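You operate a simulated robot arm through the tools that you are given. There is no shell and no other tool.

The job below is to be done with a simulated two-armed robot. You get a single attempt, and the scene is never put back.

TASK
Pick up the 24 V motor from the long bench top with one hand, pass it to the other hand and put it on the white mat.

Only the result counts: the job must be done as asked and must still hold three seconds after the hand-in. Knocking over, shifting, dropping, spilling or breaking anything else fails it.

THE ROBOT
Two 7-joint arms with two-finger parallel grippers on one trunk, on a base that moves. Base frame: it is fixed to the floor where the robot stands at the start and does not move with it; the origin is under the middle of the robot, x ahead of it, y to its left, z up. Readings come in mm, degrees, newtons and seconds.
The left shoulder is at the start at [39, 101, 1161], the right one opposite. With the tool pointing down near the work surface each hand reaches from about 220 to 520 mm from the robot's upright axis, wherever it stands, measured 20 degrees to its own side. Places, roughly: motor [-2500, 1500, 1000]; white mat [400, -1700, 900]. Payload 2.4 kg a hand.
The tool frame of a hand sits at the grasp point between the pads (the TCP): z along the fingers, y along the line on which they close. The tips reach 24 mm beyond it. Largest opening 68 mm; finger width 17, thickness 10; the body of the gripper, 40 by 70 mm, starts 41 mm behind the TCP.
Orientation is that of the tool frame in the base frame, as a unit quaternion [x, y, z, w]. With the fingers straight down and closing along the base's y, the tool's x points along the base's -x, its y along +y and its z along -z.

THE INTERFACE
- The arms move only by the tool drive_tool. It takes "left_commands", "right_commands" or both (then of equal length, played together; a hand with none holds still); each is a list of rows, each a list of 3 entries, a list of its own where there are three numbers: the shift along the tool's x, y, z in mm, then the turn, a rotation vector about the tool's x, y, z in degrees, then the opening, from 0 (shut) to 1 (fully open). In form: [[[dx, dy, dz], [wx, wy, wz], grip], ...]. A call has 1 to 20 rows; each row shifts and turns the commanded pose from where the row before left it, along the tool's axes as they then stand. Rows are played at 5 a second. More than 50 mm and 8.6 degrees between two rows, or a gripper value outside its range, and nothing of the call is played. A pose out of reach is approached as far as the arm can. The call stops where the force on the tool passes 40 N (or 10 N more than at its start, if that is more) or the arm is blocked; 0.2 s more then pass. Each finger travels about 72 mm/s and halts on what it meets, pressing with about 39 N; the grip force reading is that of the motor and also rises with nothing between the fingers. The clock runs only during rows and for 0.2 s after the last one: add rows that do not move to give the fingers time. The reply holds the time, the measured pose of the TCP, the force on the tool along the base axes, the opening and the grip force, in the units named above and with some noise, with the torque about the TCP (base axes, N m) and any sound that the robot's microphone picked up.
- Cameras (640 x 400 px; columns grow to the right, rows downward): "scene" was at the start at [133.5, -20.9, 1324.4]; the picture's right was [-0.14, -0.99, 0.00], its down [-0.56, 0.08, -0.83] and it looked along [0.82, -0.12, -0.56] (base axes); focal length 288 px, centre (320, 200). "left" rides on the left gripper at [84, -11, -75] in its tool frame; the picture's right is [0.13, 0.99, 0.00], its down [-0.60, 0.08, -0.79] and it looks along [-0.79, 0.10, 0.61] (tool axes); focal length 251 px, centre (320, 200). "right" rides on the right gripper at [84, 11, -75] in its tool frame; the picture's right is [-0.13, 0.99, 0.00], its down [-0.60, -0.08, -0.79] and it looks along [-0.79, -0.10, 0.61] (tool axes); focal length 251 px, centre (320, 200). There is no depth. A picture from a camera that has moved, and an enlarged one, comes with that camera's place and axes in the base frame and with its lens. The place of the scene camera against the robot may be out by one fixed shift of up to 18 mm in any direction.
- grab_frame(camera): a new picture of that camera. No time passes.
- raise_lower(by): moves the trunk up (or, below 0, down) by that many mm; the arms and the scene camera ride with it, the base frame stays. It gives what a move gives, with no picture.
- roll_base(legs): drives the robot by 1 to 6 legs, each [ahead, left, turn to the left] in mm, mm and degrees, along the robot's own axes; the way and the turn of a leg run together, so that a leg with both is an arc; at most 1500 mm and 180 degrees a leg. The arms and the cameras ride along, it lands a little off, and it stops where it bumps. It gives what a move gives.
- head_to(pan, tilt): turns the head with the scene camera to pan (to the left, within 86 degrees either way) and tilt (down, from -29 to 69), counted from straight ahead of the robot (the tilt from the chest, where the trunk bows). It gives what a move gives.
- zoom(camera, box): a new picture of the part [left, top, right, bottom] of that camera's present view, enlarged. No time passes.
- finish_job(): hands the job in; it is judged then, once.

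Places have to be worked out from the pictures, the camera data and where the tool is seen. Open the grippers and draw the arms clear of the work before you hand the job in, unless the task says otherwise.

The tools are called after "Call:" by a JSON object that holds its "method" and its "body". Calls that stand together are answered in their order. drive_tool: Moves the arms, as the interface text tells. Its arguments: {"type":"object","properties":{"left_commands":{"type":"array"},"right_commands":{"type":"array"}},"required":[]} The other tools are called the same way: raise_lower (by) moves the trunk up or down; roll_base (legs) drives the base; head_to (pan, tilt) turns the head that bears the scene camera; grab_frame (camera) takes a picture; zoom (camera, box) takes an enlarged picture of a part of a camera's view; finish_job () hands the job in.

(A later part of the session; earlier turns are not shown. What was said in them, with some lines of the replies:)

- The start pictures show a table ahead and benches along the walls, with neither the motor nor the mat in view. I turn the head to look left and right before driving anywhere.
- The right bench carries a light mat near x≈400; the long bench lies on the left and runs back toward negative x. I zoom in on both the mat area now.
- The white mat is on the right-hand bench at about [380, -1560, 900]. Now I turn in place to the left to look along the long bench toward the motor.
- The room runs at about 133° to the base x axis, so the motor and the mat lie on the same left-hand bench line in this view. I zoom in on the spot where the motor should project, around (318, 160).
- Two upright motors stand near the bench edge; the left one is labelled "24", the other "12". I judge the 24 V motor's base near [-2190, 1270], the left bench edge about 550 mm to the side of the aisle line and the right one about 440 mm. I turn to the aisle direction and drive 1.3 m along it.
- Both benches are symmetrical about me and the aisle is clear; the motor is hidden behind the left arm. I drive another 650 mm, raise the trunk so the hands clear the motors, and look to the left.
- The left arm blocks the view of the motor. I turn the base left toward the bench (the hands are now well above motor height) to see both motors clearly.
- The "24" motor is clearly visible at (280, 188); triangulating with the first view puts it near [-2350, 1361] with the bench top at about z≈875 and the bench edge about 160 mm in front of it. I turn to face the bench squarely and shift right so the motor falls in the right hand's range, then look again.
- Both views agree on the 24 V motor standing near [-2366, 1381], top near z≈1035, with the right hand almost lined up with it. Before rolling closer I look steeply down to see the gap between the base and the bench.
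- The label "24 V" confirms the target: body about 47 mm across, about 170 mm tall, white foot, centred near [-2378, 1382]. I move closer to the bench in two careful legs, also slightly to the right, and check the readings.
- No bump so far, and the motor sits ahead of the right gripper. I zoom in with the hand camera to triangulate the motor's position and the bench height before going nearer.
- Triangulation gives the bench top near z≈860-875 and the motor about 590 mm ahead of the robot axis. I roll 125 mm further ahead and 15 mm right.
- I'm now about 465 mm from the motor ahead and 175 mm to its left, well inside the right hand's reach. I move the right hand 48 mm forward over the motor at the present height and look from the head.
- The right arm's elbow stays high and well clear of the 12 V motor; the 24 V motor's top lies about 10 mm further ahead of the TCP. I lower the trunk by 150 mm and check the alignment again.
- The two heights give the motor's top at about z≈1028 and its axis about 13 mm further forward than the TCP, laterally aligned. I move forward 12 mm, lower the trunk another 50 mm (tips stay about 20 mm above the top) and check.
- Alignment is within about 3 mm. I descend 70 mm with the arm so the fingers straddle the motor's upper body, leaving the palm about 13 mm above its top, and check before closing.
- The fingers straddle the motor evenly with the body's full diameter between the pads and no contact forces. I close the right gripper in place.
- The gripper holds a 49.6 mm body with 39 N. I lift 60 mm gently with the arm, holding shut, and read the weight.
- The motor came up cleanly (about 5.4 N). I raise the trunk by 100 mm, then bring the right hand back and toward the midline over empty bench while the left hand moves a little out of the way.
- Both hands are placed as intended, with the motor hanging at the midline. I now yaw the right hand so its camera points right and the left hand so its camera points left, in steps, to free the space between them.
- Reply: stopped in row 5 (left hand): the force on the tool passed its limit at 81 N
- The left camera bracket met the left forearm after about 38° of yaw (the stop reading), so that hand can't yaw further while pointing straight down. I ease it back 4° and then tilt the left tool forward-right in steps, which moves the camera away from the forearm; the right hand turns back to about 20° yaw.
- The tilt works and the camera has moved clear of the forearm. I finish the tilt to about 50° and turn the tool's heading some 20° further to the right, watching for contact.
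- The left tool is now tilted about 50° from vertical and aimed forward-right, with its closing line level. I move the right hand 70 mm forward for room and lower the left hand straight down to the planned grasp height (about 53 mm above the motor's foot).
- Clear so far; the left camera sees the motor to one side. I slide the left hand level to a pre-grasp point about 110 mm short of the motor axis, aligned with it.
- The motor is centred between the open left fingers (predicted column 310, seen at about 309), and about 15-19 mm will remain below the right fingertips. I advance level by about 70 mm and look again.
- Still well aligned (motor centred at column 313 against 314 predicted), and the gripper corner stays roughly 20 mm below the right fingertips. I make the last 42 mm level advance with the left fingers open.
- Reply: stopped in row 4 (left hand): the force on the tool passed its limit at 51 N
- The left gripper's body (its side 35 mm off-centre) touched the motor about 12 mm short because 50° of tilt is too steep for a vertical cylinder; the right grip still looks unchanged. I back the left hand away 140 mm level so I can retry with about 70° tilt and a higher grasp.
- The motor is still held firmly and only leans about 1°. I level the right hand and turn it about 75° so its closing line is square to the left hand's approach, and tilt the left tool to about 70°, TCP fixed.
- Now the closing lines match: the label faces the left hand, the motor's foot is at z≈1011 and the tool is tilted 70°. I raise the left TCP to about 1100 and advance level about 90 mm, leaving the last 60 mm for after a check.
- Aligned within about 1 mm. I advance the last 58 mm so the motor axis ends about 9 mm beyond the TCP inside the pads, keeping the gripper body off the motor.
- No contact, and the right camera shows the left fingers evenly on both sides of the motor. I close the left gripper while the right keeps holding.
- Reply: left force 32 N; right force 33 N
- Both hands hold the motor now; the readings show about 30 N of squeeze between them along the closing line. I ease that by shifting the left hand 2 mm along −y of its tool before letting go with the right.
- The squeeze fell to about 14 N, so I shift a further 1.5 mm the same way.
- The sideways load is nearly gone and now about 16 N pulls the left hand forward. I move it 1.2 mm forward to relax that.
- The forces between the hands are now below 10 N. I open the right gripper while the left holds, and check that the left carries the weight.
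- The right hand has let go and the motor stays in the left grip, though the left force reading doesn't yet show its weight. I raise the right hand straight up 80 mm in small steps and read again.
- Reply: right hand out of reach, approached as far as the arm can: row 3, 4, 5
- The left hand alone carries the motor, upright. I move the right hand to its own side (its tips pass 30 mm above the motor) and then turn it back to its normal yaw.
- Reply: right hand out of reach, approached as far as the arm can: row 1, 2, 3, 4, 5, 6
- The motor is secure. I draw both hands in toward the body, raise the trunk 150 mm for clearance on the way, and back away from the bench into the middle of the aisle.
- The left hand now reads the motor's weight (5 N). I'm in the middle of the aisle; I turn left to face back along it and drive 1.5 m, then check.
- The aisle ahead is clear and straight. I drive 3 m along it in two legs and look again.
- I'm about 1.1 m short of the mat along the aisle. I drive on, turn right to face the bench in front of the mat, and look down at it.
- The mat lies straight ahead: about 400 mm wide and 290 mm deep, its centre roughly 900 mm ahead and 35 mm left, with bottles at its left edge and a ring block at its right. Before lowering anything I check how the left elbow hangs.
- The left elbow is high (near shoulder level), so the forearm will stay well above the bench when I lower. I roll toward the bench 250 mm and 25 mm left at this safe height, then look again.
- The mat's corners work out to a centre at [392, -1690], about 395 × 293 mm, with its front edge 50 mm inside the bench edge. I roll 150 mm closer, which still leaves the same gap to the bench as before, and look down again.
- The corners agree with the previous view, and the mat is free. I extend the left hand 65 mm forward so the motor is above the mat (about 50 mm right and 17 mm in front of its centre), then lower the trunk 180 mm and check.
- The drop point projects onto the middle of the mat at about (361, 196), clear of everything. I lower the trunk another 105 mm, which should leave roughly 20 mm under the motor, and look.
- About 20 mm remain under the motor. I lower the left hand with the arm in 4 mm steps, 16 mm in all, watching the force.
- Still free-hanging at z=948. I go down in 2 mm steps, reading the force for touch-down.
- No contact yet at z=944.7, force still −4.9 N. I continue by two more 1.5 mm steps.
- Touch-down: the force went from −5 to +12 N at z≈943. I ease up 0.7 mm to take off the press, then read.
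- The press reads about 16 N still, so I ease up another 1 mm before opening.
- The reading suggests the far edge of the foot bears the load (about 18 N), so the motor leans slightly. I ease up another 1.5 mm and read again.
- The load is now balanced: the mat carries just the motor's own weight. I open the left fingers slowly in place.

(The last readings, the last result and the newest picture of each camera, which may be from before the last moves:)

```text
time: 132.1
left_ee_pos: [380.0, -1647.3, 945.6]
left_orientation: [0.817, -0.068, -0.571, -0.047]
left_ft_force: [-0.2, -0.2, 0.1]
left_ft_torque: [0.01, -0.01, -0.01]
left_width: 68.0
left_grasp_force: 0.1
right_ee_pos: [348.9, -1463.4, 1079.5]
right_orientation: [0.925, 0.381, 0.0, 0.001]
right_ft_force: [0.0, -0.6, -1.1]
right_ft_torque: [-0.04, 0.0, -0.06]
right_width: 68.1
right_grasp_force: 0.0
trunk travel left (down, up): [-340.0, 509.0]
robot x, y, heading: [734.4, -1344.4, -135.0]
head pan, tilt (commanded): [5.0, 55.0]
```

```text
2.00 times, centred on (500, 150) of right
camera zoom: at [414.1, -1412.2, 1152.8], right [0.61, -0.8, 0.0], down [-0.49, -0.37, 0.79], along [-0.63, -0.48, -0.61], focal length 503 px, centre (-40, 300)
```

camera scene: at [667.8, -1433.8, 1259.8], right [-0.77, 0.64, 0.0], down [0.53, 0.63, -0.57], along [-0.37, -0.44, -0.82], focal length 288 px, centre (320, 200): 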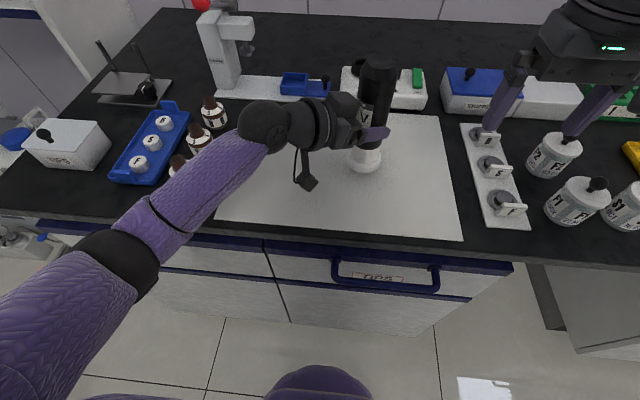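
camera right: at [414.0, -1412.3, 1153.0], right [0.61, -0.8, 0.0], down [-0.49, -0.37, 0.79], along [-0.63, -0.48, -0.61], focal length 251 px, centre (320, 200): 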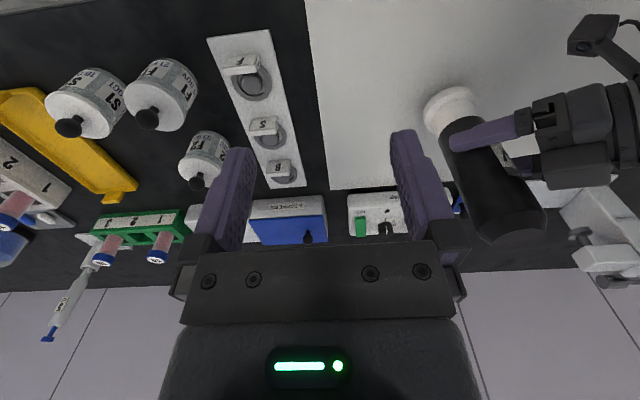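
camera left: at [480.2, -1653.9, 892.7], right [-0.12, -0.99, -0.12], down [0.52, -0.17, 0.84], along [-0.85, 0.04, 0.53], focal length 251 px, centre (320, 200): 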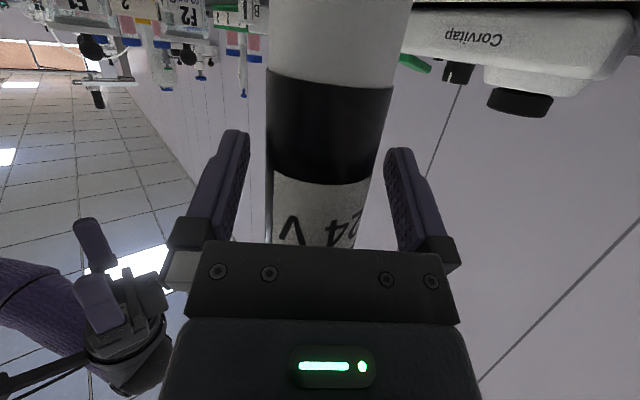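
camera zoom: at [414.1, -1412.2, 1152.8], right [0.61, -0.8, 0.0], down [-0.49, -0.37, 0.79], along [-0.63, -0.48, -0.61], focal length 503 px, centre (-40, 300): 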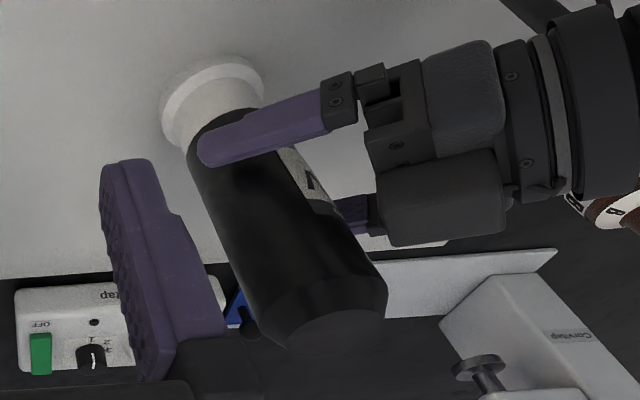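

The motor stands upright on the mat by itself, with clear gaps to both fingers. I withdraw the left hand level, straight back along its approach line by about 120 mm.

Call:
{"method": "drive_tool", "body": {"left_commands": [[[1.7, 0, -4.7], [0, 0, 0], 1], [[2.8, 0, -7.5], [0, 0, 0], 1], [[3.4, 0, -9.4], [0, 0, 0], 1], [[4.1, 0, -11.3], [0, 0, 0], 1], [[4.1, 0, -11.3], [0, 0, 0], 1], [[4.8, 0, -13.2], [0, 0, 0], 1], [[4.8, 0, -13.2], [0, 0, 0], 1], [[4.8, 0, -13.2], [0, 0, 0], 1], [[4.8, 0, -13.2], [0, 0, 0], 1], [[4.8, 0, -13.2], [0, 0, 0], 1], [[0, 0, 0], [0, 0, 0], 1]]}}

Call:
{"method": "grab_frame", "body": {"camera": "scene"}}

Call:
{"method": "grab_frame", "body": {"camera": "left"}}

```text
time: 134.5
left_ee_pos: [496.4, -1668.0, 945.5]
left_orientation: [0.816, -0.068, -0.572, -0.047]
left_ft_force: [-0.4, 1.1, 0.4]
left_ft_torque: [-0.01, 0.05, 0.01]
left_width: 67.9
left_grasp_force: 0.1
right_ee_pos: [348.1, -1462.9, 1079.6]
right_orientation: [0.925, 0.381, 0.001, -0.001]
right_ft_force: [0.5, 0.4, -0.5]
right_ft_torque: [-0.01, 0.02, 0.02]
right_width: 68.3
right_grasp_force: 0.0
trunk travel left (down, up): [-340.0, 509.0]
robot x, y, heading: [736.4, -1338.4, -135.2]
head pan, tilt (commanded): [5.0, 55.0]
```

```text
taken
camera scene: at [668.1, -1433.6, 1259.8], right [-0.77, 0.64, 0.0], down [0.53, 0.63, -0.57], along [-0.37, -0.44, -0.82], focal length 288 px, centre (320, 200)
```

scene: 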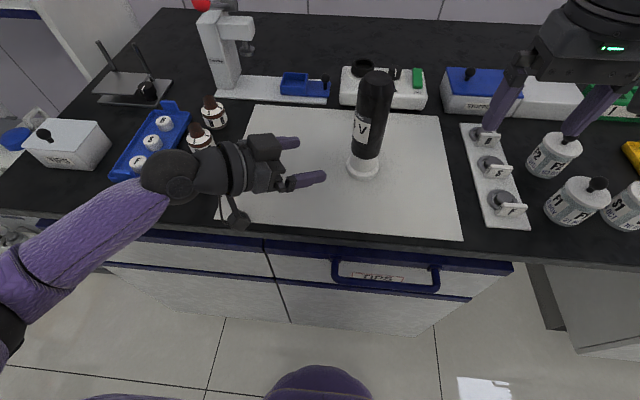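

```text
taken
camera left: at [596.3, -1673.2, 892.9], right [-0.12, -0.99, -0.12], down [0.52, -0.17, 0.84], along [-0.85, 0.04, 0.53], focal length 251 px, centre (320, 200)
```

left: 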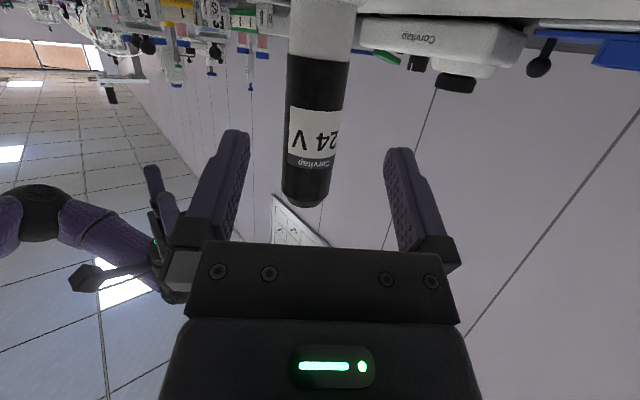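

The motor stands alone on the mat with nothing near it disturbed. I raise the trunk 150 mm straight up and then roll back away from the bench.

Call:
{"method": "raise_lower", "body": {"by": 150}}

Call:
{"method": "roll_base", "body": {"legs": [[-350, 0, 0]]}}

Call:
{"method": "head_to", "body": {"pan": 0, "tilt": 40}}

Call:
{"method": "grab_frame", "body": {"camera": "scene"}}

Call:
{"method": "zoom", "body": {"camera": "scene", "box": [180, 100, 480, 290]}}

```text
time: 136.2
left_ee_pos: [496.8, -1668.6, 1096.1]
left_orientation: [0.817, -0.068, -0.571, -0.047]
left_ft_force: [0.9, 0.2, 0.1]
left_ft_torque: [0.02, -0.03, -0.04]
left_width: 67.8
left_grasp_force: 0.0
right_ee_pos: [349.3, -1464.0, 1228.2]
right_orientation: [0.925, 0.38, 0.002, -0.001]
right_ft_force: [0.3, 0.4, -0.3]
right_ft_torque: [0.0, 0.01, -0.02]
right_width: 68.1
right_grasp_force: 0.1
trunk travel left (down, up): [-490.0, 359.0]
robot x, y, heading: [731.0, -1343.8, -135.2]
head pan, tilt (commanded): [5.0, 55.0]
```

```text
time: 138.5
left_ee_pos: [745.6, -1419.3, 1095.2]
left_orientation: [0.817, -0.068, -0.571, -0.047]
left_ft_force: [0.7, 0.6, 0.9]
left_ft_torque: [0.01, -0.02, 0.0]
left_width: 68.0
left_grasp_force: 0.0
right_ee_pos: [596.9, -1215.1, 1229.4]
right_orientation: [0.925, 0.38, 0.001, -0.001]
right_ft_force: [1.4, 0.5, 0.5]
right_ft_torque: [-0.06, 0.05, -0.01]
right_width: 67.8
right_grasp_force: 0.0
trunk travel left (down, up): [-490.0, 359.0]
robot x, y, heading: [982.0, -1091.5, -135.0]
head pan, tilt (commanded): [5.0, 55.0]
```

```text
time: 139.2
left_ee_pos: [745.5, -1421.4, 1095.1]
left_orientation: [0.817, -0.068, -0.57, -0.048]
left_ft_force: [0.9, -0.7, 0.7]
left_ft_torque: [0.02, 0.0, -0.01]
left_width: 68.1
left_grasp_force: 0.0
right_ee_pos: [597.2, -1215.5, 1228.4]
right_orientation: [0.925, 0.38, 0.001, 0.0]
right_ft_force: [0.2, -0.1, 0.4]
right_ft_torque: [-0.02, -0.03, 0.04]
right_width: 68.0
right_grasp_force: 0.0
trunk travel left (down, up): [-490.0, 359.0]
robot x, y, heading: [980.8, -1091.7, -135.1]
head pan, tilt (commanded): [0.0, 40.0]
```

```text
taken
camera scene: at [916.8, -1176.8, 1431.4], right [-0.71, 0.71, 0.0], down [0.46, 0.45, -0.77], along [-0.54, -0.54, -0.64], focal length 288 px, centre (320, 200)
```

scene: 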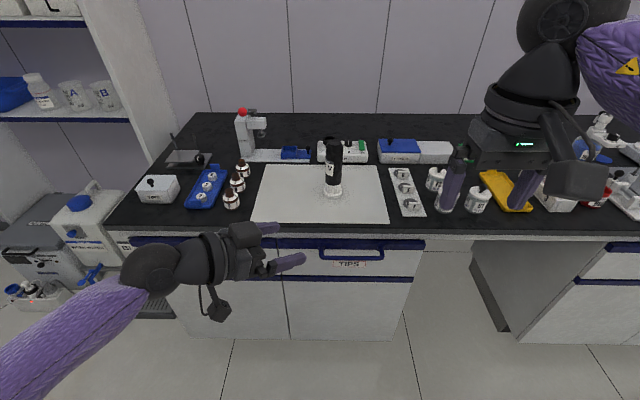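

```text
2.11 times, centred on (330, 195) of scene
camera zoom: at [916.8, -1176.8, 1431.4], right [-0.71, 0.71, 0.0], down [0.46, 0.45, -0.77], along [-0.54, -0.54, -0.64], focal length 607 px, centre (299, 210)
```

zoom: 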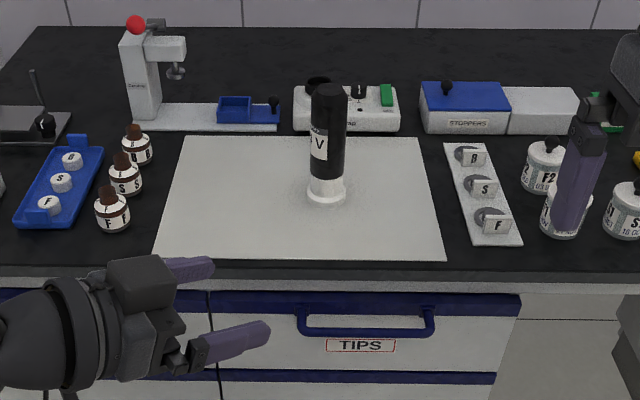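

The 24 V motor stands upright in the middle of the white mat, everything around it is as it was, both grippers are open and both arms are clear of the bench. I hand the job in.

Call:
{"method": "finish_job", "body": {}}

```text
The job is handed in.
```

The 24 V motor is standing upright on the white mat, a little right of its centre, and I have handed the job in. I don't have the judge's result yet.

- **Pick-up and handover:** The right hand picked the motor up from the long bench. It passed it to the left hand above the bench, and the left hand set it down on the mat.
- **First try at the handover:** The left gripper touched the motor and pushed the right hand about 6 mm. The right hand kept its hold. I backed off, tilted the left hand further over and took the motor on the second try.
- **Contacts along the way:** The left hand's camera bracket hit its own forearm once while turning, with a reading of 81 N, and I saw no effect afterwards.
- **Surroundings:** The last picture shows the bottles, jars and other items around the mat where they were. Both grippers are open and both arms are clear of the bench.
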